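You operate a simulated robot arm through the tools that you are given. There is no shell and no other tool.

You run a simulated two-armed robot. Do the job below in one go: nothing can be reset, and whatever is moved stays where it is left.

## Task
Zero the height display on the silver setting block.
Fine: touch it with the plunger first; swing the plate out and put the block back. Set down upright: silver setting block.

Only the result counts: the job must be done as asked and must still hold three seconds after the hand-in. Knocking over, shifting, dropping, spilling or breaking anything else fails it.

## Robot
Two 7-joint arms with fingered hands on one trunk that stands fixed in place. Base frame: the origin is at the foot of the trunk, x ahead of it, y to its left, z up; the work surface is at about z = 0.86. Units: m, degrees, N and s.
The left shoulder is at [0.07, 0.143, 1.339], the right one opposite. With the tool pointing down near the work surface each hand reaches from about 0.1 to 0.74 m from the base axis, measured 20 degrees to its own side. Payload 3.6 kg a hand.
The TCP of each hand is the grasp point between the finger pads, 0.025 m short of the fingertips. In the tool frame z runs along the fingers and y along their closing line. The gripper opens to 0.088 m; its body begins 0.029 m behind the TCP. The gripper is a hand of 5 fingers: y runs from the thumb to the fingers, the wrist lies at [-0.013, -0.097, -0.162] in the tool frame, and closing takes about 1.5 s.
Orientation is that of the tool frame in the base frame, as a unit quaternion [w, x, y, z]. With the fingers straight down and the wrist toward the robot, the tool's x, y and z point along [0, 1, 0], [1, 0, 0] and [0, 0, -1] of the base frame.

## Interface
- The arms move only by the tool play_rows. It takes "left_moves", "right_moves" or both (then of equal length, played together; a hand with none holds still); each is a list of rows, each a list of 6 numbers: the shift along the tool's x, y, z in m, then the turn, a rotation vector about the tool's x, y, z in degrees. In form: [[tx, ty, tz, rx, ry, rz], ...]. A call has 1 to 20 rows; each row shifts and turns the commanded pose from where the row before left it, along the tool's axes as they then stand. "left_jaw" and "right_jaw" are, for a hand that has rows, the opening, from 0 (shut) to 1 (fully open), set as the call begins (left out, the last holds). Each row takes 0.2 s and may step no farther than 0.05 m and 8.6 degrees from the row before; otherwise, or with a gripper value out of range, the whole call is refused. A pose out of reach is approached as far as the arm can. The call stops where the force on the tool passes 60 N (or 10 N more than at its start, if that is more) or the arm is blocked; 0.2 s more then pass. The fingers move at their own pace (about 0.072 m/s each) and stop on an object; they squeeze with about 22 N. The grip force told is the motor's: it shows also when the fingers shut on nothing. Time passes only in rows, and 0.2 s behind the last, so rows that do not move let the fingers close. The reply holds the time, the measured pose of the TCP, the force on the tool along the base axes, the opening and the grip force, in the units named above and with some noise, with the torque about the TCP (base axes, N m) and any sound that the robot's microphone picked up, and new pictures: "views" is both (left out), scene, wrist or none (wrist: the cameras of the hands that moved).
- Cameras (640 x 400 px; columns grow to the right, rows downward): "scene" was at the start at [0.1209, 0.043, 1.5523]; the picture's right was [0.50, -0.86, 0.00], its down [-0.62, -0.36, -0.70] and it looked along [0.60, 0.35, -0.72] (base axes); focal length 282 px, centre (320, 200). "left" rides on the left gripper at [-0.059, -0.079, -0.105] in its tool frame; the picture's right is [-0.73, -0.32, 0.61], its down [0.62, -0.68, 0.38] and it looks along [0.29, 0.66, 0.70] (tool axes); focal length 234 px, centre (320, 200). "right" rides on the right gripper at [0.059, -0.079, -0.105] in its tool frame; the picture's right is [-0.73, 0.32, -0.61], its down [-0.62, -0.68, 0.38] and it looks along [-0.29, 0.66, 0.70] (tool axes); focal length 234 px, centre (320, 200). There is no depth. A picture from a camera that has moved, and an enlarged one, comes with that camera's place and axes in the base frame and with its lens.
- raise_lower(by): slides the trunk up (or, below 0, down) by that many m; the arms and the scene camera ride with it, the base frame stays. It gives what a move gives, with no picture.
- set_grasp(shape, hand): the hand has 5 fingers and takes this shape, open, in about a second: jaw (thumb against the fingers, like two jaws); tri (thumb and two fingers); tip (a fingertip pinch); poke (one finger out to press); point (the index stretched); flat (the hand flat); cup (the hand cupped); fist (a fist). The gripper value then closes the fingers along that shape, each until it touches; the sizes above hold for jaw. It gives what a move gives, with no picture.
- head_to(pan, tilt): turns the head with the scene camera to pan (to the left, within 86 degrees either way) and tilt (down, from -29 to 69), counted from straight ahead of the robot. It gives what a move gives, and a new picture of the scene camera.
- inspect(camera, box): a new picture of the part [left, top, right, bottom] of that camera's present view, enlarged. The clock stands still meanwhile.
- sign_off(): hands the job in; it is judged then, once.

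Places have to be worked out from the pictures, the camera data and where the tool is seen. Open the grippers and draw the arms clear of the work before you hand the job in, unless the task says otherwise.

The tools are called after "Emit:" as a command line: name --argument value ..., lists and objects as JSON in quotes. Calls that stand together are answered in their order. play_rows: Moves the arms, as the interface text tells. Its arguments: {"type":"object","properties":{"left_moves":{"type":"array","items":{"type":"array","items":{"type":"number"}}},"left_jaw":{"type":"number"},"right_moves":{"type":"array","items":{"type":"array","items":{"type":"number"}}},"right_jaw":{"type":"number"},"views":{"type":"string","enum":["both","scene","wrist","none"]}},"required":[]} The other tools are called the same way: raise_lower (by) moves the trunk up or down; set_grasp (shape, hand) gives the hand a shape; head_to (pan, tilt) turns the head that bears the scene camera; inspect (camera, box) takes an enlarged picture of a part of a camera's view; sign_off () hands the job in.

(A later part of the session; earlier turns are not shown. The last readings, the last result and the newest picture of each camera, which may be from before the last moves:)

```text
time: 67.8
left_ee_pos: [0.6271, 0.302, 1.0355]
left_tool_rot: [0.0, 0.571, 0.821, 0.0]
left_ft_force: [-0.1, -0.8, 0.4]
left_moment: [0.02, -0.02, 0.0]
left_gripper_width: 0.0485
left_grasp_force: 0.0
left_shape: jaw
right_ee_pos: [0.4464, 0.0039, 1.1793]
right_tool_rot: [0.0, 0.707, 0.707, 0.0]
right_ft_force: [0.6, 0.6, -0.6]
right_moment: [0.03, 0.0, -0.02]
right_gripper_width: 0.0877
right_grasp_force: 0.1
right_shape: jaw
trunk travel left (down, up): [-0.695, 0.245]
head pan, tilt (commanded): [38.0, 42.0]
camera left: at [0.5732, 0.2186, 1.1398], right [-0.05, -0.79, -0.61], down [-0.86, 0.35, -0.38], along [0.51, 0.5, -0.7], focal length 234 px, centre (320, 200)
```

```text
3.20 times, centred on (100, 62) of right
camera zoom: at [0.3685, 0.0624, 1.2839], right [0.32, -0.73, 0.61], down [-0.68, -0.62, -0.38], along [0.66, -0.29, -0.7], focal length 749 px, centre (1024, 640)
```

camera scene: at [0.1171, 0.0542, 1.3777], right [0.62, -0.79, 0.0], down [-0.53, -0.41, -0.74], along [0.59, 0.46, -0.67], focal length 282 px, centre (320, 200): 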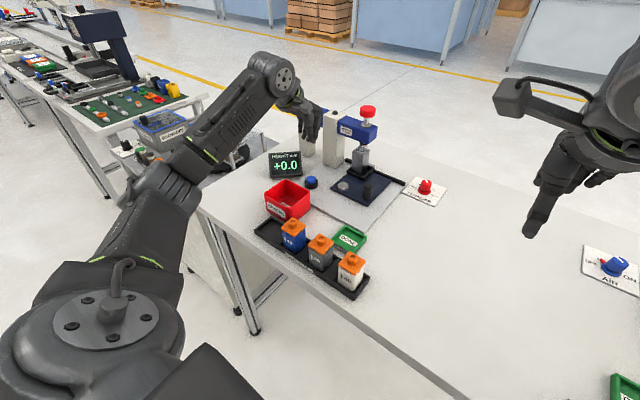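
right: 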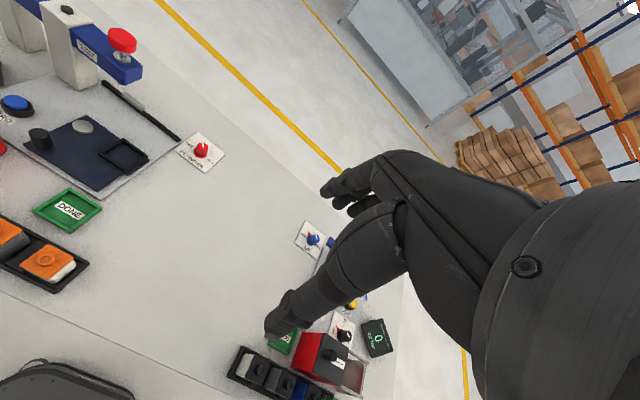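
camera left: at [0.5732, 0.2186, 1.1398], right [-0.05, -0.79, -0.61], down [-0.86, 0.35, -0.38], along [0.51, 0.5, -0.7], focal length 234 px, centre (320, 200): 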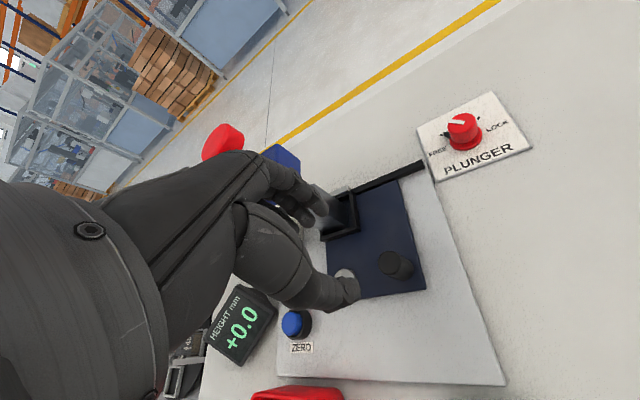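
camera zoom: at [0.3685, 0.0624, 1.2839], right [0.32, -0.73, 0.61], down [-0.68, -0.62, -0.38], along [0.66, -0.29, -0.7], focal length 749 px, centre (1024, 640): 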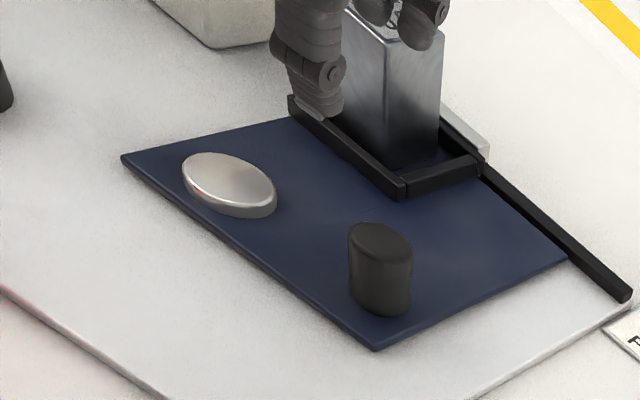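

Alignment looks right. I descend around the knob.

Emit:
play_rows --left_moves '[[-0.0022, 0.0003, 0.03, 0, 0, 0], [0, 0, 0.03, 0, 0, 0], [0, 0, 0.025, 0, 0, 0], [0, 0, 0.02, 0, 0, 0], [0, 0, 0.0145, 0, 0, 0], [0, 0, 0, 0, 0, 0]]' --views "wrist"

Emit:
inspect --camera "right" --box '[0, 0, 200, 125]'

Emit:
inspect --camera "left" --box '[220, 140, 420, 330]'

```text
time: 69.2
left_ee_pos: [0.6273, 0.3, 0.9165]
left_tool_rot: [0.001, 0.57, 0.822, 0.0]
left_ft_force: [0.3, 0.5, -0.2]
left_moment: [0.01, 0.0, -0.04]
left_gripper_width: 0.0486
left_grasp_force: 0.1
left_shape: jaw
right_ee_pos: [0.4474, 0.0016, 1.1802]
right_tool_rot: [0.0, 0.707, 0.707, 0.0]
right_ft_force: [0.4, 0.2, -0.1]
right_moment: [-0.02, 0.04, 0.0]
right_gripper_width: 0.0879
right_grasp_force: 0.0
right_shape: jaw
trunk travel left (down, up): [-0.695, 0.245]
head pan, tilt (commanded): [38.0, 42.0]
camera left: at [0.5739, 0.2169, 1.0208], right [-0.05, -0.79, -0.61], down [-0.86, 0.35, -0.38], along [0.51, 0.5, -0.7], focal length 234 px, centre (320, 200)
```

left: 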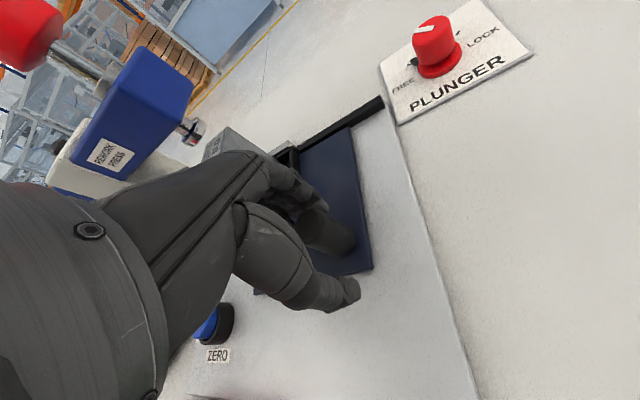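

```text
3.20 times, centred on (100, 62) of right
camera zoom: at [0.3685, 0.0619, 1.284], right [0.32, -0.73, 0.61], down [-0.68, -0.62, -0.38], along [0.66, -0.29, -0.7], focal length 749 px, centre (1024, 640)
```

zoom: 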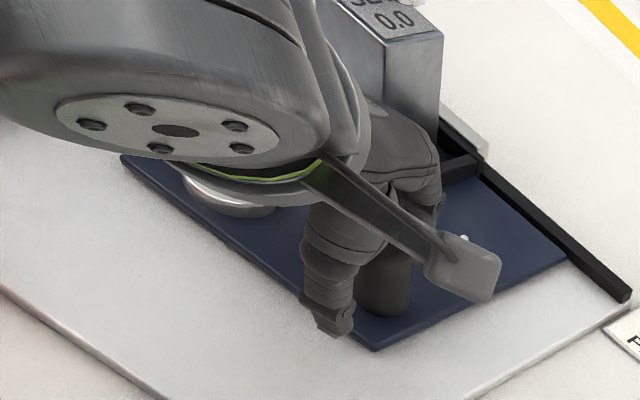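

```text
2.11 times, centred on (320, 235) of left
camera zoom: at [0.5739, 0.2169, 1.0208], right [-0.05, -0.79, -0.61], down [-0.86, 0.35, -0.38], along [0.51, 0.5, -0.7], focal length 493 px, centre (320, 126)
```

zoom: 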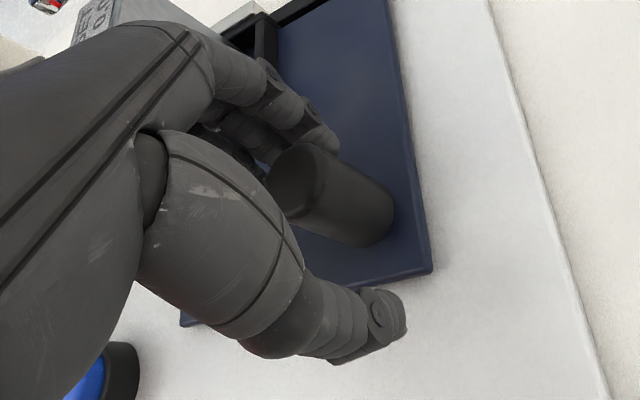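

The hand straddles the knob, which sits slightly to the index side. I shift 5 mm that way and close.

Emit:
play_rows --left_moves '[[-0.005, 0, 0, 0, 0, 0], [0, 0, 0, 0, 0, 0]]' --views "none"

Emit:
play_rows --left_moves '[[0, 0, 0, 0, 0, 0], [0, 0, 0, 0, 0, 0], [0, 0, 0, 0, 0, 0], [0, 0, 0, 0, 0, 0], [0, 0, 0, 0, 0, 0], [0, 0, 0, 0, 0, 0]]' --left_jaw 0.0 --views "none"

Emit:
inspect --camera "left" --box '[220, 140, 420, 330]'

Emit:
inspect --camera "right" --box '[0, 0, 200, 125]'

```text
time: 69.8
left_ee_pos: [0.63, 0.2942, 0.9169]
left_tool_rot: [-0.001, 0.571, 0.821, 0.0]
left_ft_force: [-0.2, 0.2, -0.3]
left_moment: [-0.01, 0.0, -0.06]
left_gripper_width: 0.0485
left_grasp_force: 0.1
left_shape: jaw
right_ee_pos: [0.4467, 0.0034, 1.179]
right_tool_rot: [-0.001, 0.707, 0.707, 0.0]
right_ft_force: [-0.4, 0.2, -0.2]
right_moment: [0.0, -0.01, -0.01]
right_gripper_width: 0.0877
right_grasp_force: 0.1
right_shape: jaw
trunk travel left (down, up): [-0.695, 0.245]
head pan, tilt (commanded): [38.0, 42.0]
```

```text
time: 71.2
left_ee_pos: [0.6298, 0.294, 0.9176]
left_tool_rot: [0.0, 0.571, 0.821, 0.0]
left_ft_force: [0.2, -3.1, -2.2]
left_moment: [-0.06, -0.04, -0.02]
left_gripper_width: 0.0166
left_grasp_force: 22.0
left_shape: jaw
right_ee_pos: [0.4483, 0.0012, 1.18]
right_tool_rot: [0.0, 0.707, 0.707, 0.0]
right_ft_force: [0.6, 0.5, -0.2]
right_moment: [-0.01, 0.04, 0.03]
right_gripper_width: 0.0878
right_grasp_force: 0.0
right_shape: jaw
trunk travel left (down, up): [-0.695, 0.245]
head pan, tilt (commanded): [38.0, 42.0]
```

```text
2.11 times, centred on (320, 235) of left
camera zoom: at [0.5761, 0.2113, 1.0209], right [-0.05, -0.79, -0.61], down [-0.86, 0.35, -0.38], along [0.51, 0.5, -0.7], focal length 493 px, centre (320, 126)
```

zoom: 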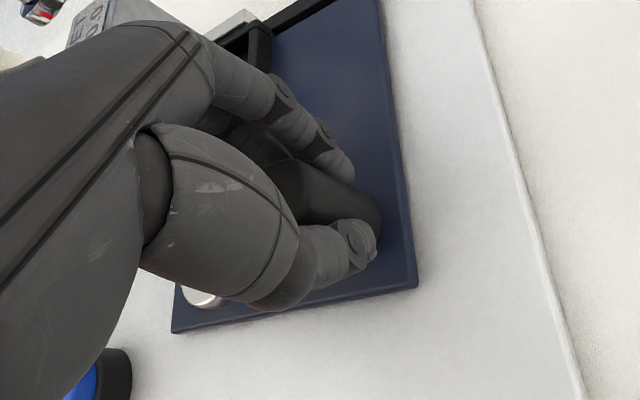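

```text
3.20 times, centred on (100, 62) of right
camera zoom: at [0.3691, 0.0613, 1.2838], right [0.32, -0.73, 0.61], down [-0.68, -0.62, -0.38], along [0.66, -0.29, -0.7], focal length 749 px, centre (1024, 640)
```

zoom: 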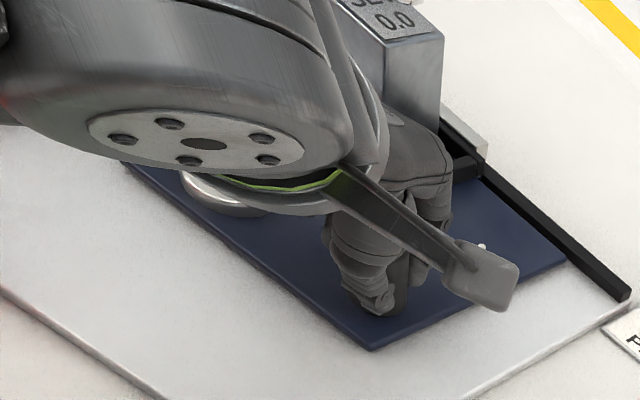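

The knob is gripped firmly. I start swinging the plate out clockwise, first 16° with the hand turning along.

Emit:
play_rows --left_moves '[[0.00455, -0.01016, 0, 0, 0, 8], [0.00455, -0.01016, 0, 0, 0, 8], [0, 0, 0, 0, 0, 0]]' --views "none"

Emit:
inspect --camera "right" --box '[0, 0, 200, 125]'

```text
time: 72.0
left_ee_pos: [0.6081, 0.2981, 0.9175]
left_tool_rot: [-0.001, 0.68, 0.733, 0.002]
left_ft_force: [-0.4, 1.6, -1.9]
left_moment: [0.01, -0.01, 0.05]
left_gripper_width: 0.0168
left_grasp_force: 21.9
left_shape: jaw
right_ee_pos: [0.4477, 0.003, 1.1799]
right_tool_rot: [-0.001, 0.706, 0.708, -0.001]
right_ft_force: [-0.6, 0.0, 0.7]
right_moment: [-0.03, -0.02, 0.0]
right_gripper_width: 0.0878
right_grasp_force: 0.0
right_shape: jaw
trunk travel left (down, up): [-0.695, 0.245]
head pan, tilt (commanded): [38.0, 42.0]
```

```text
3.20 times, centred on (100, 62) of right
camera zoom: at [0.369, 0.0622, 1.2838], right [0.32, -0.73, 0.61], down [-0.68, -0.62, -0.38], along [0.66, -0.29, -0.7], focal length 749 px, centre (1024, 640)
```

zoom: 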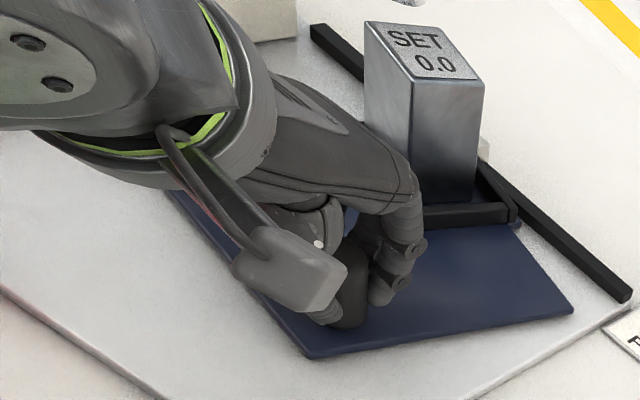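

Smooth and low force. I continue the swing with the hand turning at half rate so the thumb stays away from the bin.

Emit:
play_rows --left_moves '[[0.0049, -0.00988, 0, 0, 0, 4], [0.0056, -0.0093, 0, 0, 0, 4], [0, 0, 0, 0, 0, 0]]' --views "none"

Emit:
inspect --camera "scene" --box '[290, 110, 430, 230]'

```text
time: 72.8
left_ee_pos: [0.5872, 0.3078, 0.9154]
left_tool_rot: [0.0, 0.729, 0.684, 0.0]
left_ft_force: [0.0, -1.2, 0.0]
left_moment: [-0.02, -0.1, -0.06]
left_gripper_width: 0.0168
left_grasp_force: 22.7
left_shape: jaw
right_ee_pos: [0.4471, 0.0021, 1.1793]
right_tool_rot: [0.0, 0.707, 0.707, 0.001]
right_ft_force: [0.2, 0.0, 0.1]
right_moment: [-0.02, 0.03, 0.0]
right_gripper_width: 0.0878
right_grasp_force: 0.1
right_shape: jaw
trunk travel left (down, up): [-0.695, 0.245]
head pan, tilt (commanded): [38.0, 42.0]
```

```text
3.33 times, centred on (360, 170) of scene
camera zoom: at [0.1171, 0.0533, 1.3777], right [0.62, -0.79, 0.0], down [-0.53, -0.41, -0.74], along [0.59, 0.46, -0.67], focal length 941 px, centre (187, 300)
```

zoom: 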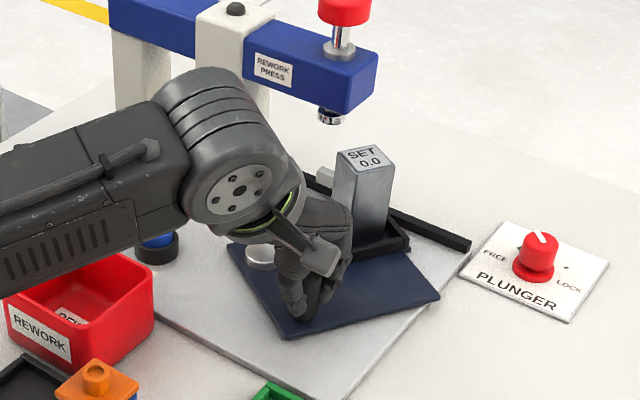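

Good. I continue two more steps.

Emit:
play_rows --left_moves '[[0.00577, -0.00923, 0, 0, 0, 4], [0.00678, -0.00853, 0, 0, 0, 4], [0, 0, 0, 0, 0, 0]]' --views "none"

Emit:
inspect --camera "scene" --box '[290, 110, 430, 230]'

```text
time: 73.6
left_ee_pos: [0.5719, 0.3202, 0.9172]
left_tool_rot: [0.0, 0.775, 0.632, 0.0]
left_ft_force: [-5.0, -6.4, -2.8]
left_moment: [-0.16, 0.02, -0.13]
left_gripper_width: 0.0166
left_grasp_force: 21.8
left_shape: jaw
right_ee_pos: [0.4462, 0.0017, 1.1795]
right_tool_rot: [-0.001, 0.707, 0.707, 0.0]
right_ft_force: [0.1, -0.6, 0.3]
right_moment: [0.0, 0.0, 0.01]
right_gripper_width: 0.0875
right_grasp_force: 0.1
right_shape: jaw
trunk travel left (down, up): [-0.695, 0.245]
head pan, tilt (commanded): [38.0, 42.0]
```

```text
3.33 times, centred on (360, 170) of scene
camera zoom: at [0.1166, 0.0524, 1.3777], right [0.62, -0.79, 0.0], down [-0.53, -0.41, -0.74], along [0.59, 0.46, -0.67], focal length 941 px, centre (187, 300)
```

zoom: 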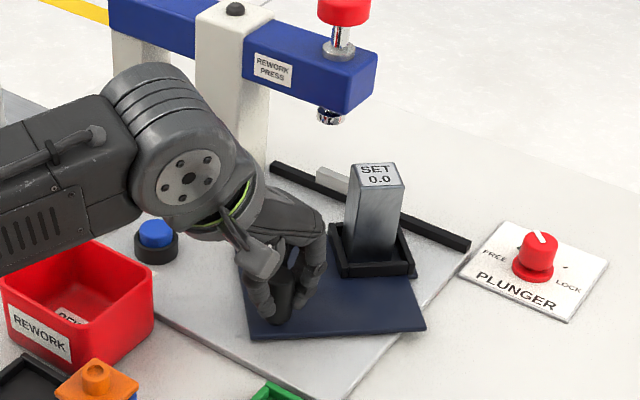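

The outward side force shows I'm about 1.5 mm inside the true circle, so I use a slightly larger radius for the remaining 40°.

Emit:
play_rows --left_moves '[[0.004, -0.00945, 0, 0, 0, 2.5], [0.0078, -0.008, 0, 0, 0, 2.5], [0, 0, 0, 0, 0, 0]]' --views "none"

Emit:
inspect --camera "scene" --box '[290, 110, 430, 230]'

```text
time: 74.4
left_ee_pos: [0.5568, 0.3373, 0.9152]
left_tool_rot: [-0.001, 0.802, 0.597, 0.0]
left_ft_force: [-0.7, -2.1, -2.4]
left_moment: [-0.07, -0.05, -0.16]
left_gripper_width: 0.0165
left_grasp_force: 22.5
left_shape: jaw
right_ee_pos: [0.4483, 0.0019, 1.1812]
right_tool_rot: [0.0, 0.706, 0.708, 0.0]
right_ft_force: [-0.6, 1.0, -0.5]
right_moment: [0.02, -0.03, 0.01]
right_gripper_width: 0.0879
right_grasp_force: 0.1
right_shape: jaw
trunk travel left (down, up): [-0.695, 0.245]
head pan, tilt (commanded): [38.0, 42.0]
```

```text
3.33 times, centred on (360, 170) of scene
camera zoom: at [0.1174, 0.0534, 1.3777], right [0.62, -0.79, 0.0], down [-0.53, -0.41, -0.74], along [0.59, 0.46, -0.67], focal length 941 px, centre (187, 300)
```

zoom: 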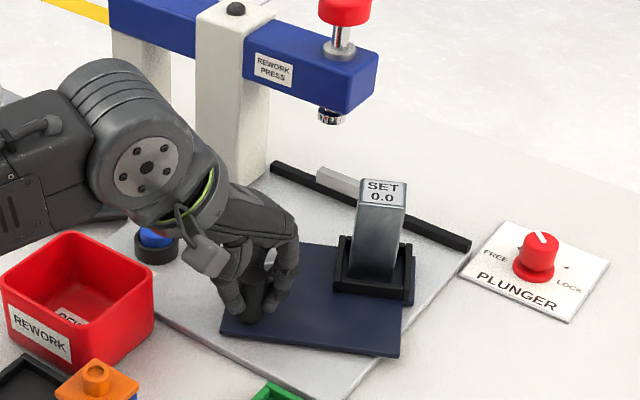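

Forces small, the block rides along fine. Two more steps.

Emit:
play_rows --left_moves '[[0.0087, -0.00715, 0, 0, 0, 2.5], [0.0092, -0.00634, 0, 0, 0, 2.5], [0, 0, 0, 0, 0, 0]]' --views "none"

Emit:
inspect --camera "scene" --box '[290, 110, 430, 230]'

Emit:
inspect --camera "left" --box '[220, 140, 420, 330]'

```text
time: 75.2
left_ee_pos: [0.5503, 0.3576, 0.9159]
left_tool_rot: [0.0, 0.828, 0.561, 0.0]
left_ft_force: [-1.8, -2.8, -3.9]
left_moment: [-0.14, -0.04, -0.22]
left_gripper_width: 0.0159
left_grasp_force: 21.7
left_shape: jaw
right_ee_pos: [0.4479, 0.001, 1.179]
right_tool_rot: [0.0, 0.708, 0.706, 0.0]
right_ft_force: [-0.2, 0.2, 0.8]
right_moment: [0.02, -0.03, -0.01]
right_gripper_width: 0.0878
right_grasp_force: 0.0
right_shape: jaw
trunk travel left (down, up): [-0.695, 0.245]
head pan, tilt (commanded): [38.0, 42.0]
```

```text
3.33 times, centred on (360, 170) of scene
camera zoom: at [0.1172, 0.0533, 1.3777], right [0.62, -0.79, 0.0], down [-0.53, -0.41, -0.74], along [0.59, 0.46, -0.67], focal length 941 px, centre (187, 300)
```

zoom: 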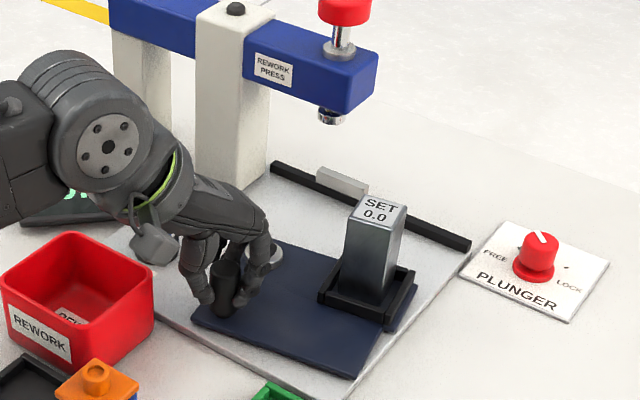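

```text
2.11 times, centred on (320, 235) of left
camera zoom: at [0.455, 0.3316, 1.0205], right [-0.57, -0.56, -0.61], down [-0.4, 0.83, -0.38], along [0.72, 0.03, -0.7], focal length 493 px, centre (320, 126)
```

zoom: 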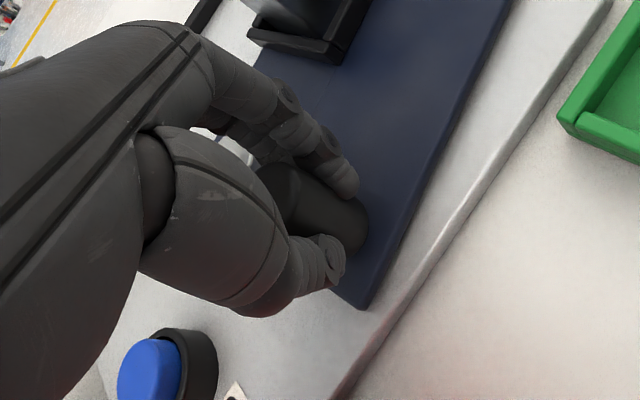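

About 8–10° remain. I make the last step and watch for the end stop.

Emit:
play_rows --left_moves '[[0.0099, -0.0054, 0, 0, 0, 2.5], [0, 0, 0, 0, 0, 0]]' --views "none"

Emit:
inspect --camera "scene" --box '[290, 110, 430, 230]'

Emit:
inspect --camera "right" --box '[0, 0, 200, 125]'

```text
time: 75.8
left_ee_pos: [0.5495, 0.3685, 0.9157]
left_tool_rot: [-0.001, 0.839, 0.544, 0.001]
left_ft_force: [-2.8, -1.5, -4.2]
left_moment: [-0.13, -0.03, -0.17]
left_gripper_width: 0.0155
left_grasp_force: 22.0
left_shape: jaw
right_ee_pos: [0.448, 0.0026, 1.1802]
right_tool_rot: [0.0, 0.707, 0.707, 0.0]
right_ft_force: [0.3, -0.4, -0.2]
right_moment: [0.01, 0.01, 0.02]
right_gripper_width: 0.0878
right_grasp_force: 0.0
right_shape: jaw
trunk travel left (down, up): [-0.695, 0.245]
head pan, tilt (commanded): [38.0, 42.0]
```

```text
3.33 times, centred on (360, 170) of scene
camera zoom: at [0.1175, 0.0538, 1.3776], right [0.62, -0.79, 0.0], down [-0.53, -0.41, -0.74], along [0.59, 0.46, -0.67], focal length 941 px, centre (187, 300)
```

zoom: 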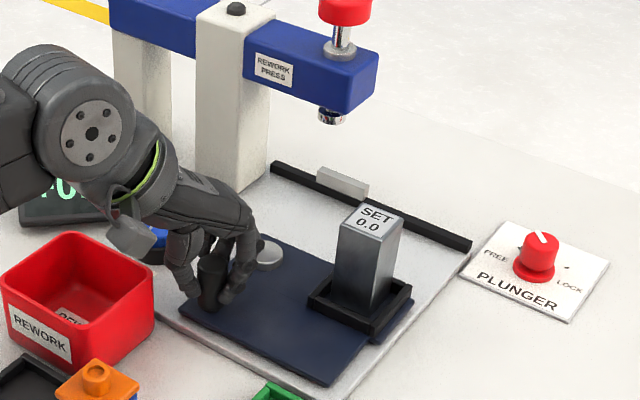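

```text
3.20 times, centred on (100, 62) of right
camera zoom: at [0.369, 0.062, 1.2838], right [0.32, -0.73, 0.61], down [-0.68, -0.62, -0.38], along [0.66, -0.29, -0.7], focal length 749 px, centre (1024, 640)
```

zoom: 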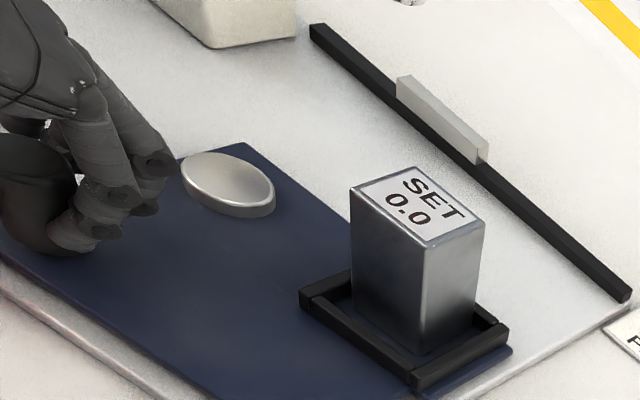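

The plate matches its starting orientation within about a degree. I nudge 2 mm more to seat it at the out position, then release.

Emit:
play_rows --left_moves '[[0.002, -0.0008, 0, 0, 0, 0], [0, 0, 0, 0, 0, 0]]' --views "none"

Emit:
inspect --camera "right" --box '[0, 0, 200, 125]'

```text
time: 76.4
left_ee_pos: [0.5488, 0.3703, 0.917]
left_tool_rot: [0.0, 0.839, 0.544, 0.0]
left_ft_force: [-3.9, -3.1, -5.0]
left_moment: [-0.13, 0.02, -0.19]
left_gripper_width: 0.0157
left_grasp_force: 22.3
left_shape: jaw
right_ee_pos: [0.4466, 0.0015, 1.1791]
right_tool_rot: [0.0, 0.707, 0.707, 0.001]
right_ft_force: [0.0, 0.1, -0.2]
right_moment: [-0.01, 0.02, 0.01]
right_gripper_width: 0.0879
right_grasp_force: 0.1
right_shape: jaw
trunk travel left (down, up): [-0.695, 0.245]
head pan, tilt (commanded): [38.0, 42.0]
```

```text
3.20 times, centred on (100, 62) of right
camera zoom: at [0.3686, 0.0618, 1.2839], right [0.32, -0.73, 0.61], down [-0.68, -0.62, -0.38], along [0.66, -0.29, -0.7], focal length 749 px, centre (1024, 640)
```

zoom: 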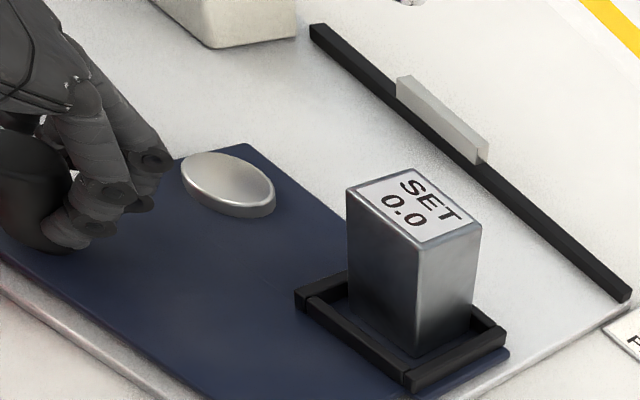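

The plate is back at its original place. I open the hand around the knob and rise straight up.

Emit:
play_rows --left_moves '[[0, 0, 0, 0, 0, 0], [0, 0, 0, 0, 0, 0], [0, 0, 0, 0, 0, 0], [0, 0, 0, 0, 0, 0]]' --left_jaw 0.5 --views "none"

Emit:
play_rows --left_moves '[[0, 0, -0.02, 0, 0, 0], [0, 0, -0.02, 0, 0, 0], [0, 0, -0.03, 0, 0, 0], [0, 0, -0.04, 0, 0, 0], [0, 0, 0, 0, 0, -8], [0, 0, 0, 0, 0, -8], [0, 0, 0, 0, 0, -8], [0, 0, 0, 0, 0, 0]]' --views "both"

Emit:
inspect --camera "scene" --box '[290, 110, 430, 230]'

Emit:
inspect --camera "left" --box '[300, 20, 560, 220]'

Emit:
inspect --camera "right" --box '[0, 0, 200, 125]'

```text
time: 77.4
left_ee_pos: [0.5495, 0.3713, 0.9176]
left_tool_rot: [0.001, 0.839, 0.544, 0.0]
left_ft_force: [-0.2, -0.8, 0.2]
left_moment: [-0.03, -0.01, 0.0]
left_gripper_width: 0.0436
left_grasp_force: 0.0
left_shape: jaw
right_ee_pos: [0.4483, 0.0016, 1.1801]
right_tool_rot: [0.0, 0.706, 0.708, 0.0]
right_ft_force: [0.0, 0.8, -0.5]
right_moment: [0.0, 0.0, -0.03]
right_gripper_width: 0.0875
right_grasp_force: 0.1
right_shape: jaw
trunk travel left (down, up): [-0.695, 0.245]
head pan, tilt (commanded): [38.0, 42.0]
```

```text
time: 79.2
left_ee_pos: [0.5486, 0.3713, 1.0271]
left_tool_rot: [0.0, 0.707, 0.707, 0.0]
left_ft_force: [-0.4, 0.4, -0.2]
left_moment: [0.01, -0.01, -0.02]
left_gripper_width: 0.0437
left_grasp_force: 0.0
left_shape: jaw
right_ee_pos: [0.4484, 0.0027, 1.1806]
right_tool_rot: [0.0, 0.707, 0.707, 0.001]
right_ft_force: [-0.3, -0.4, 0.2]
right_moment: [0.04, 0.01, 0.04]
right_gripper_width: 0.0875
right_grasp_force: 0.0
right_shape: jaw
trunk travel left (down, up): [-0.695, 0.245]
head pan, tilt (commanded): [38.0, 42.0]
camera scene: at [0.117, 0.0541, 1.3777], right [0.62, -0.79, 0.0], down [-0.53, -0.41, -0.74], along [0.59, 0.46, -0.67], focal length 282 px, centre (320, 200)
camera left: at [0.4696, 0.3123, 1.1306], right [-0.32, -0.73, -0.61], down [-0.68, 0.62, -0.38], along [0.66, 0.29, -0.7], focal length 234 px, centre (320, 200)
```

scene: 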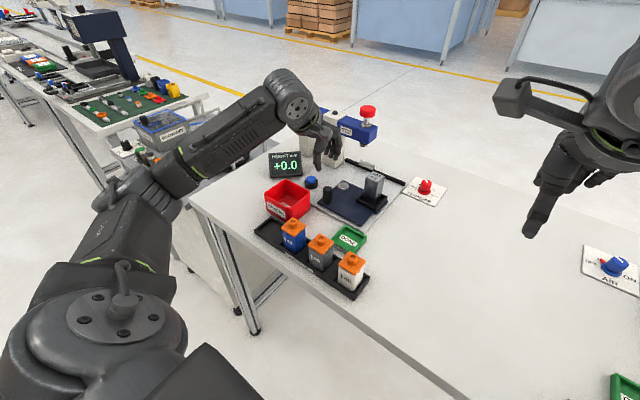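
left: 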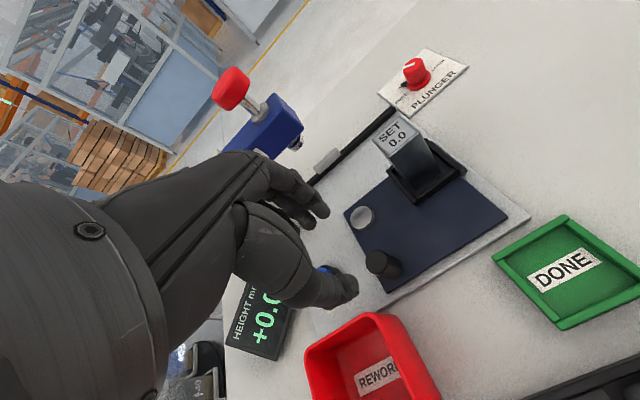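

```text
3.33 times, centred on (360, 170) of scene
camera zoom: at [0.117, 0.0541, 1.3777], right [0.62, -0.79, 0.0], down [-0.53, -0.41, -0.74], along [0.59, 0.46, -0.67], focal length 941 px, centre (187, 300)
```

zoom: 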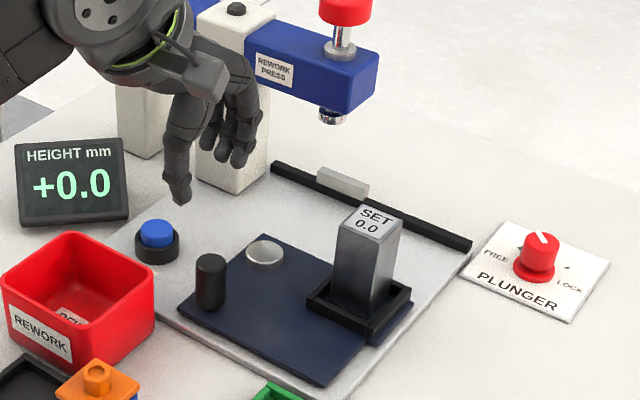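

```text
2.00 times, centred on (430, 120) of left
camera zoom: at [0.4696, 0.3123, 1.1306], right [-0.32, -0.73, -0.61], down [-0.68, 0.62, -0.38], along [0.66, 0.29, -0.7], focal length 468 px, centre (100, 360)
```

zoom: 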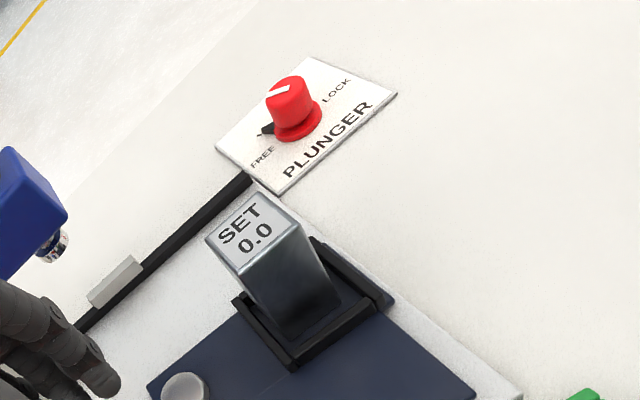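

```text
3.20 times, centred on (100, 62) of right
camera zoom: at [0.3686, 0.0622, 1.2839], right [0.32, -0.73, 0.61], down [-0.68, -0.62, -0.38], along [0.66, -0.29, -0.7], focal length 749 px, centre (1024, 640)
```

zoom: 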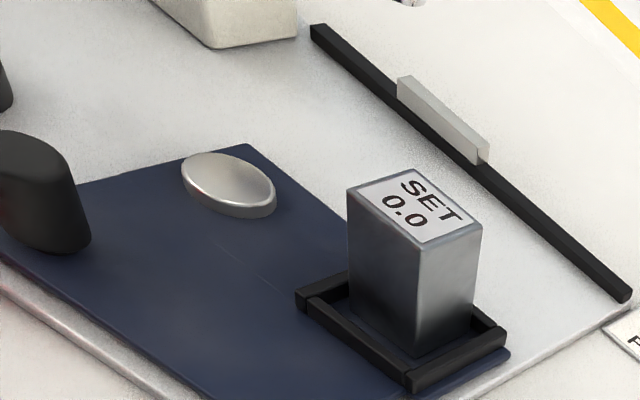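

The plate is out again at its original place and the display still shows "+0.0". Before grasping, I check how the block is oriented in its nest.

Emit:
inspect --camera "right" --box '[90, 45, 170, 125]'

Emit:
inspect --camera "scene" --box '[335, 160, 405, 220]'

Emit:
inspect --camera "left" --box '[360, 100, 480, 210]'

```text
5.00 times, centred on (130, 85) of right
camera zoom: at [0.3686, 0.0622, 1.2839], right [0.32, -0.73, 0.61], down [-0.68, -0.62, -0.38], along [0.66, -0.29, -0.7], focal length 1171 px, centre (1270, 775)
```

zoom: 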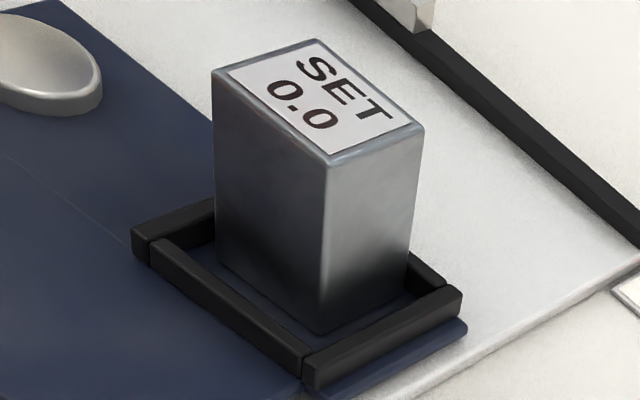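

```text
6.67 times, centred on (370, 190) of scene
camera zoom: at [0.117, 0.0541, 1.3777], right [0.62, -0.79, 0.0], down [-0.53, -0.41, -0.74], along [0.59, 0.46, -0.67], focal length 1882 px, centre (-13, 267)
```

zoom: 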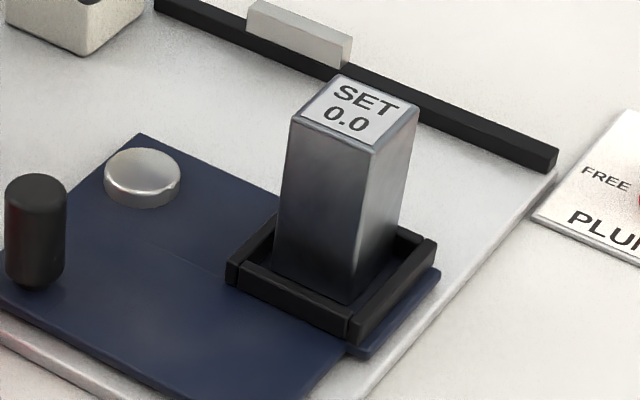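

```text
3.64 times, centred on (420, 155) of left
camera zoom: at [0.4696, 0.3123, 1.1306], right [-0.32, -0.73, -0.61], down [-0.68, 0.62, -0.38], along [0.66, 0.29, -0.7], focal length 852 px, centre (-44, 364)
```

zoom: 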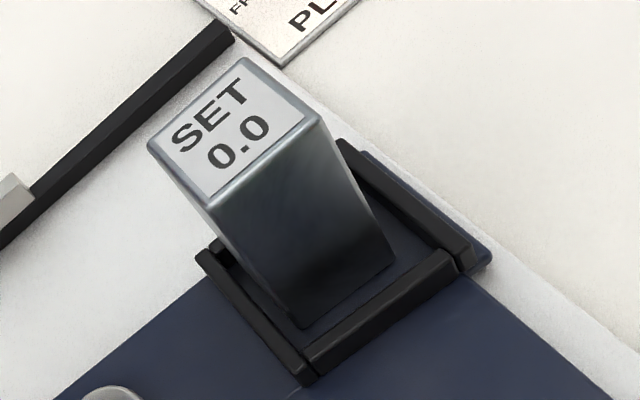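

The block is centred near (0.637, 0.288), rotated only a couple of degrees. I move over it with the jaw at 0.68 and descend to the earlier grip height.

Emit:
play_rows --left_moves '[[-0.0278, 0.029, -0.012, 0, 0, 0], [-0.0278, 0.029, -0.005, 0, 0, 0], [-0.0277, 0.0289, 0, 0, 0, 0], [0, 0, 0, 0, 0, 0], [0, 0, 0.03, 0, 0, 0], [0, 0, 0, 0, 0, 0]]' --left_jaw 0.68 --views "wrist"

Emit:
inspect --camera "scene" --box '[320, 130, 420, 215]'

Emit:
inspect --camera "left" --box '[220, 140, 420, 330]'

Emit:
inspect --camera "right" --box '[60, 0, 180, 125]'

```text
time: 80.6
left_ee_pos: [0.6365, 0.2872, 1.0131]
left_tool_rot: [0.0, 0.708, 0.706, 0.001]
left_ft_force: [1.4, -0.6, 0.0]
left_moment: [0.01, 0.02, 0.01]
left_gripper_width: 0.0596
left_grasp_force: 0.0
left_shape: jaw
right_ee_pos: [0.4483, 0.0006, 1.1793]
right_tool_rot: [0.0, 0.707, 0.707, 0.0]
right_ft_force: [-0.1, 0.4, 0.5]
right_moment: [0.0, 0.02, 0.02]
right_gripper_width: 0.0879
right_grasp_force: 0.0
right_shape: jaw
trunk travel left (down, up): [-0.695, 0.245]
head pan, tilt (commanded): [38.0, 42.0]
camera left: at [0.5569, 0.2275, 1.1174], right [-0.32, -0.72, -0.61], down [-0.68, 0.63, -0.38], along [0.66, 0.29, -0.7], focal length 234 px, centre (320, 200)
```

left: 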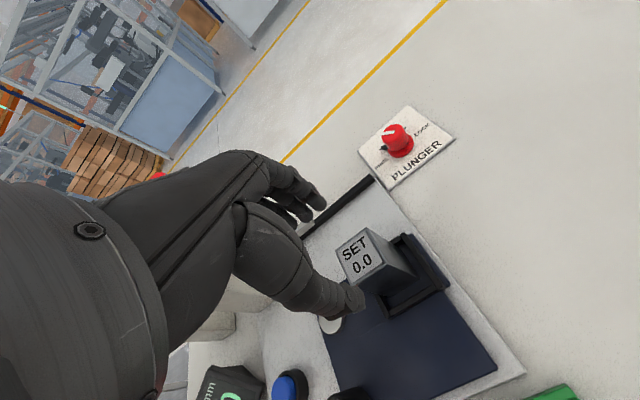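

```text
4.71 times, centred on (370, 172) of scene
camera zoom: at [0.1172, 0.0533, 1.3777], right [0.62, -0.79, 0.0], down [-0.53, -0.41, -0.74], along [0.59, 0.46, -0.67], focal length 1328 px, centre (85, 329)
```

zoom: 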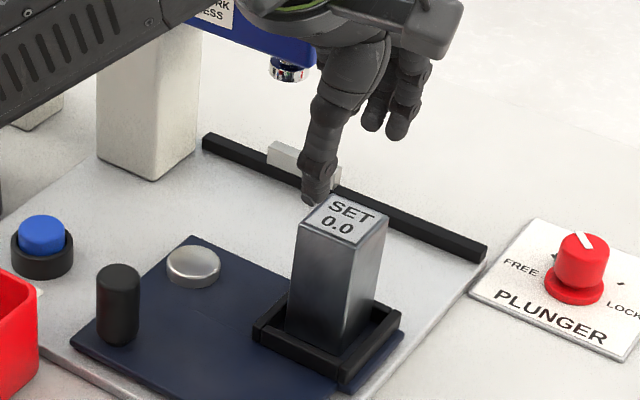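

```text
2.11 times, centred on (320, 235) of left
camera zoom: at [0.5569, 0.2275, 1.1174], right [-0.32, -0.72, -0.61], down [-0.68, 0.63, -0.38], along [0.66, 0.29, -0.7], focal length 493 px, centre (320, 126)
```

zoom: 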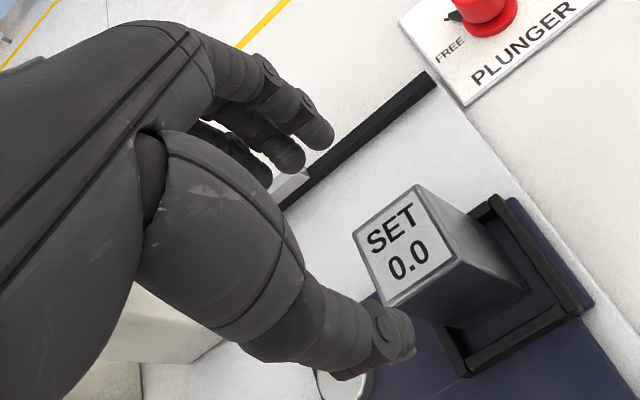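

```text
3.20 times, centred on (120, 62) of right
camera zoom: at [0.3687, 0.0615, 1.2839], right [0.32, -0.73, 0.61], down [-0.68, -0.62, -0.38], along [0.66, -0.29, -0.7], focal length 749 px, centre (960, 640)
```

zoom: 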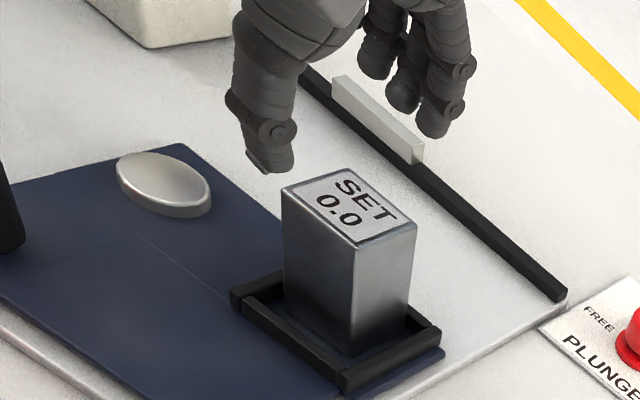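

Block and hand line up as planned. I descend to the grip height.

Emit:
play_rows --left_moves '[[0, 0, 0.025, 0, 0, 0], [0, 0, 0.02, 0, 0, 0], [0, 0, 0.015, 0, 0, 0], [0, 0, 0.01, 0, 0, 0], [0, 0, 0, 0, 0, 0]]' --views "none"

Emit:
inspect --camera "right" --box '[60, 0, 180, 125]'

Emit:
inspect --camera "left" --box '[220, 140, 420, 330]'

```text
time: 81.8
left_ee_pos: [0.6354, 0.287, 0.9436]
left_tool_rot: [0.0, 0.708, 0.706, 0.0]
left_ft_force: [-1.1, 0.5, -0.2]
left_moment: [0.01, 0.02, 0.05]
left_gripper_width: 0.0597
left_grasp_force: 0.0
left_shape: jaw
right_ee_pos: [0.4467, 0.0023, 1.18]
right_tool_rot: [0.0, 0.708, 0.706, 0.0]
right_ft_force: [-0.7, -0.6, 0.0]
right_moment: [-0.01, -0.02, 0.02]
right_gripper_width: 0.0877
right_grasp_force: 0.1
right_shape: jaw
trunk travel left (down, up): [-0.695, 0.245]
head pan, tilt (commanded): [38.0, 42.0]
```

```text
3.20 times, centred on (120, 62) of right
camera zoom: at [0.3685, 0.0619, 1.284], right [0.32, -0.73, 0.61], down [-0.68, -0.62, -0.38], along [0.66, -0.29, -0.7], focal length 749 px, centre (960, 640)
```

zoom: 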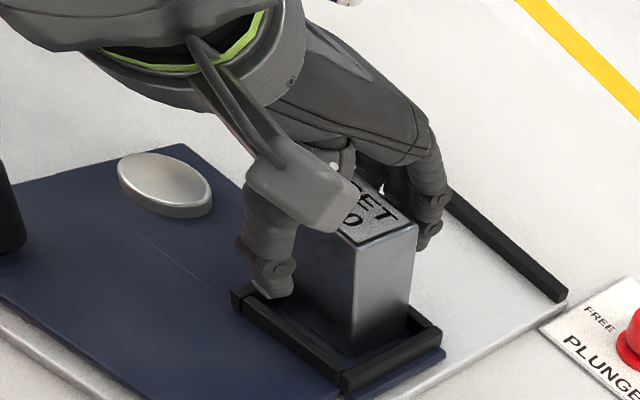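

```text
2.11 times, centred on (320, 235) of left
camera zoom: at [0.5567, 0.2288, 1.0475], right [-0.32, -0.73, -0.61], down [-0.68, 0.63, -0.38], along [0.66, 0.29, -0.7], focal length 493 px, centre (320, 126)
```

zoom: 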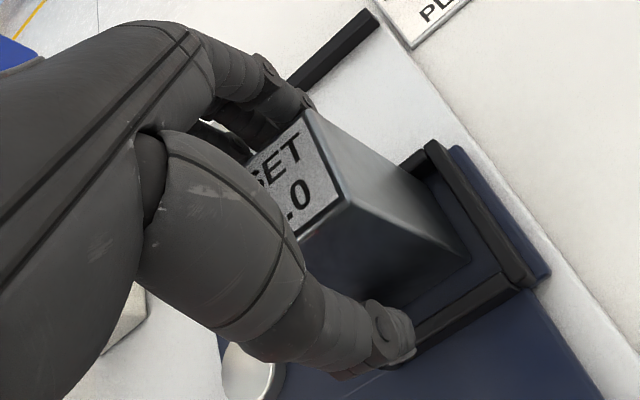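

Fingers and thumb straddle the block with no contact. I close the grip.

Emit:
play_rows --left_moves '[[0, 0, 0, 0, 0, 0], [0, 0, 0, 0, 0, 0], [0, 0, 0, 0, 0, 0], [0, 0, 0, 0, 0, 0], [0, 0, 0, 0, 0, 0], [0, 0, 0, 0, 0, 0], [0, 0, 0, 0, 0, 0], [0, 0, 0, 0, 0, 0]]' --left_jaw 0.0 --views "none"

Emit:
inspect --camera "right" --box '[60, 0, 180, 125]'

Emit:
inspect --camera "left" --box '[220, 140, 420, 330]'

```text
time: 83.6
left_ee_pos: [0.6355, 0.2884, 0.9422]
left_tool_rot: [0.0, 0.707, 0.707, 0.0]
left_ft_force: [-1.1, 0.4, -0.1]
left_moment: [0.04, -0.01, 0.03]
left_gripper_width: 0.0313
left_grasp_force: 21.5
left_shape: jaw
right_ee_pos: [0.4471, 0.0011, 1.1788]
right_tool_rot: [0.0, 0.707, 0.707, 0.0]
right_ft_force: [-1.1, 0.7, -0.2]
right_moment: [-0.02, 0.01, -0.04]
right_gripper_width: 0.0877
right_grasp_force: 0.1
right_shape: jaw
trunk travel left (down, up): [-0.695, 0.245]
head pan, tilt (commanded): [38.0, 42.0]
```

```text
3.20 times, centred on (120, 62) of right
camera zoom: at [0.3688, 0.0621, 1.2839], right [0.32, -0.73, 0.61], down [-0.68, -0.62, -0.38], along [0.66, -0.29, -0.7], focal length 749 px, centre (960, 640)
```

zoom: 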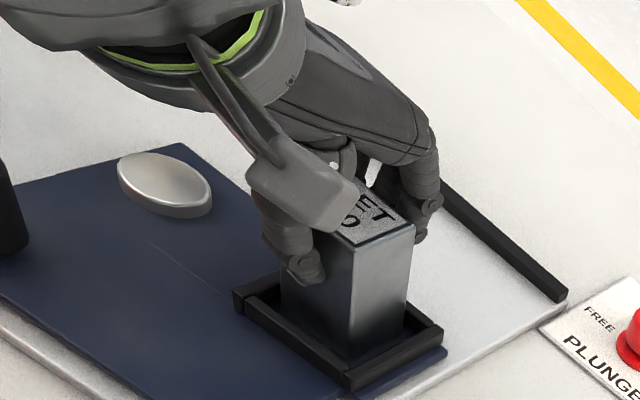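

```text
2.11 times, centred on (320, 235) of left
camera zoom: at [0.557, 0.2291, 1.0475], right [-0.32, -0.73, -0.61], down [-0.68, 0.63, -0.38], along [0.66, 0.29, -0.7], focal length 493 px, centre (320, 126)
```

zoom: 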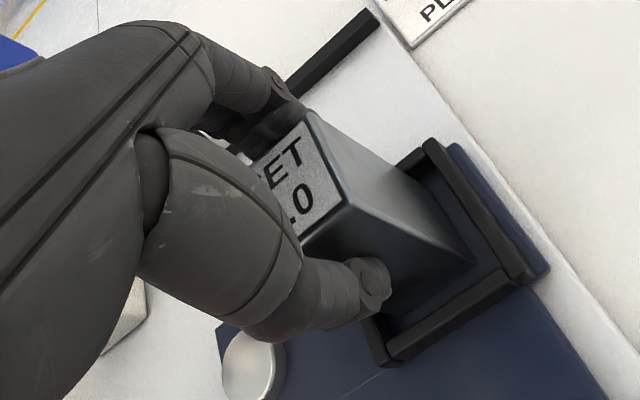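

The block is gripped again (31 mm). I lift it straight up out of the nest.

Emit:
play_rows --left_moves '[[0, 0, -0.01, 0, 0, 0], [0, 0, -0.02, 0, 0, 0], [0, 0, -0.03, 0, 0, 0], [0, 0, -0.03, 0, 0, 0], [0, 0, -0.03, 0, 0, 0], [0, 0, 0, 0, 0, 0]]' --views "both"

Emit:
inspect --camera "scene" --box '[290, 110, 430, 230]'

Emit:
inspect --camera "right" --box '[0, 0, 200, 125]'

```text
time: 85.0
left_ee_pos: [0.6359, 0.2873, 1.0605]
left_tool_rot: [-0.001, 0.708, 0.706, 0.0]
left_ft_force: [0.0, -0.8, -1.7]
left_moment: [-0.01, -0.02, 0.0]
left_gripper_width: 0.0312
left_grasp_force: 22.5
left_shape: jaw
right_ee_pos: [0.4486, 0.0032, 1.1803]
right_tool_rot: [-0.001, 0.707, 0.707, 0.001]
right_ft_force: [-0.2, -0.3, -1.4]
right_moment: [0.01, -0.01, 0.01]
right_gripper_width: 0.0878
right_grasp_force: 0.1
right_shape: jaw
trunk travel left (down, up): [-0.695, 0.245]
head pan, tilt (commanded): [38.0, 42.0]
camera scene: at [0.1179, 0.0543, 1.3776], right [0.62, -0.79, 0.0], down [-0.53, -0.41, -0.74], along [0.58, 0.46, -0.67], focal length 282 px, centre (320, 200)
camera left: at [0.5571, 0.2293, 1.1666], right [-0.32, -0.73, -0.61], down [-0.68, 0.62, -0.38], along [0.66, 0.29, -0.7], focal length 234 px, centre (320, 200)
```

scene: 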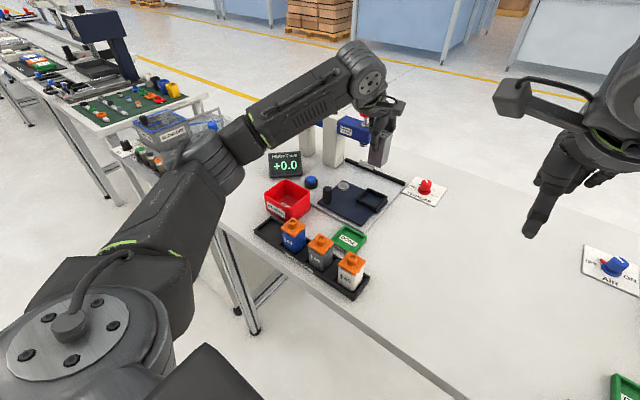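
left: 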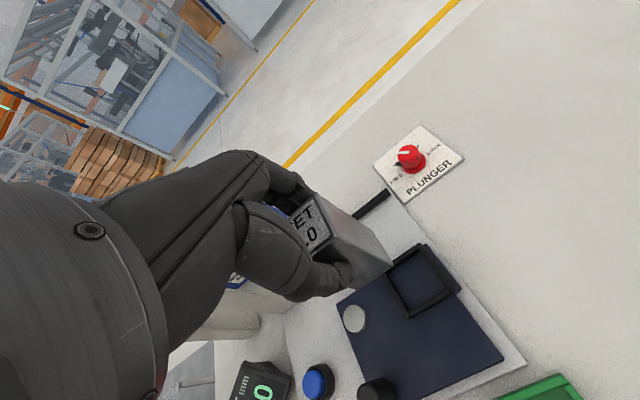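

```text
3.33 times, centred on (360, 170) of scene
camera zoom: at [0.1179, 0.0543, 1.3776], right [0.62, -0.79, 0.0], down [-0.53, -0.41, -0.74], along [0.58, 0.46, -0.67], focal length 941 px, centre (187, 300)
```

zoom: 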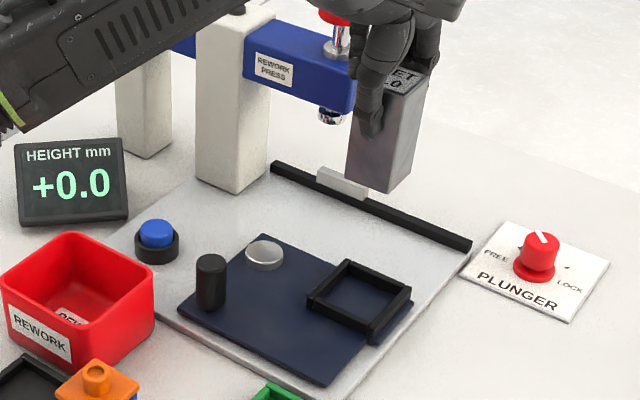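

```text
3.20 times, centred on (100, 62) of right
camera zoom: at [0.3694, 0.0624, 1.2836], right [0.32, -0.73, 0.61], down [-0.68, -0.62, -0.38], along [0.66, -0.29, -0.7], focal length 749 px, centre (1024, 640)
```

zoom: 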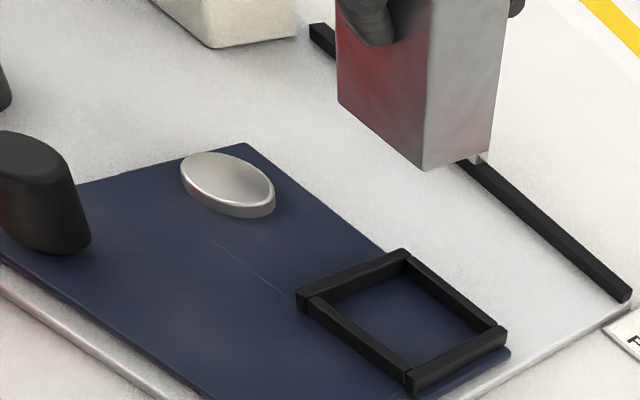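

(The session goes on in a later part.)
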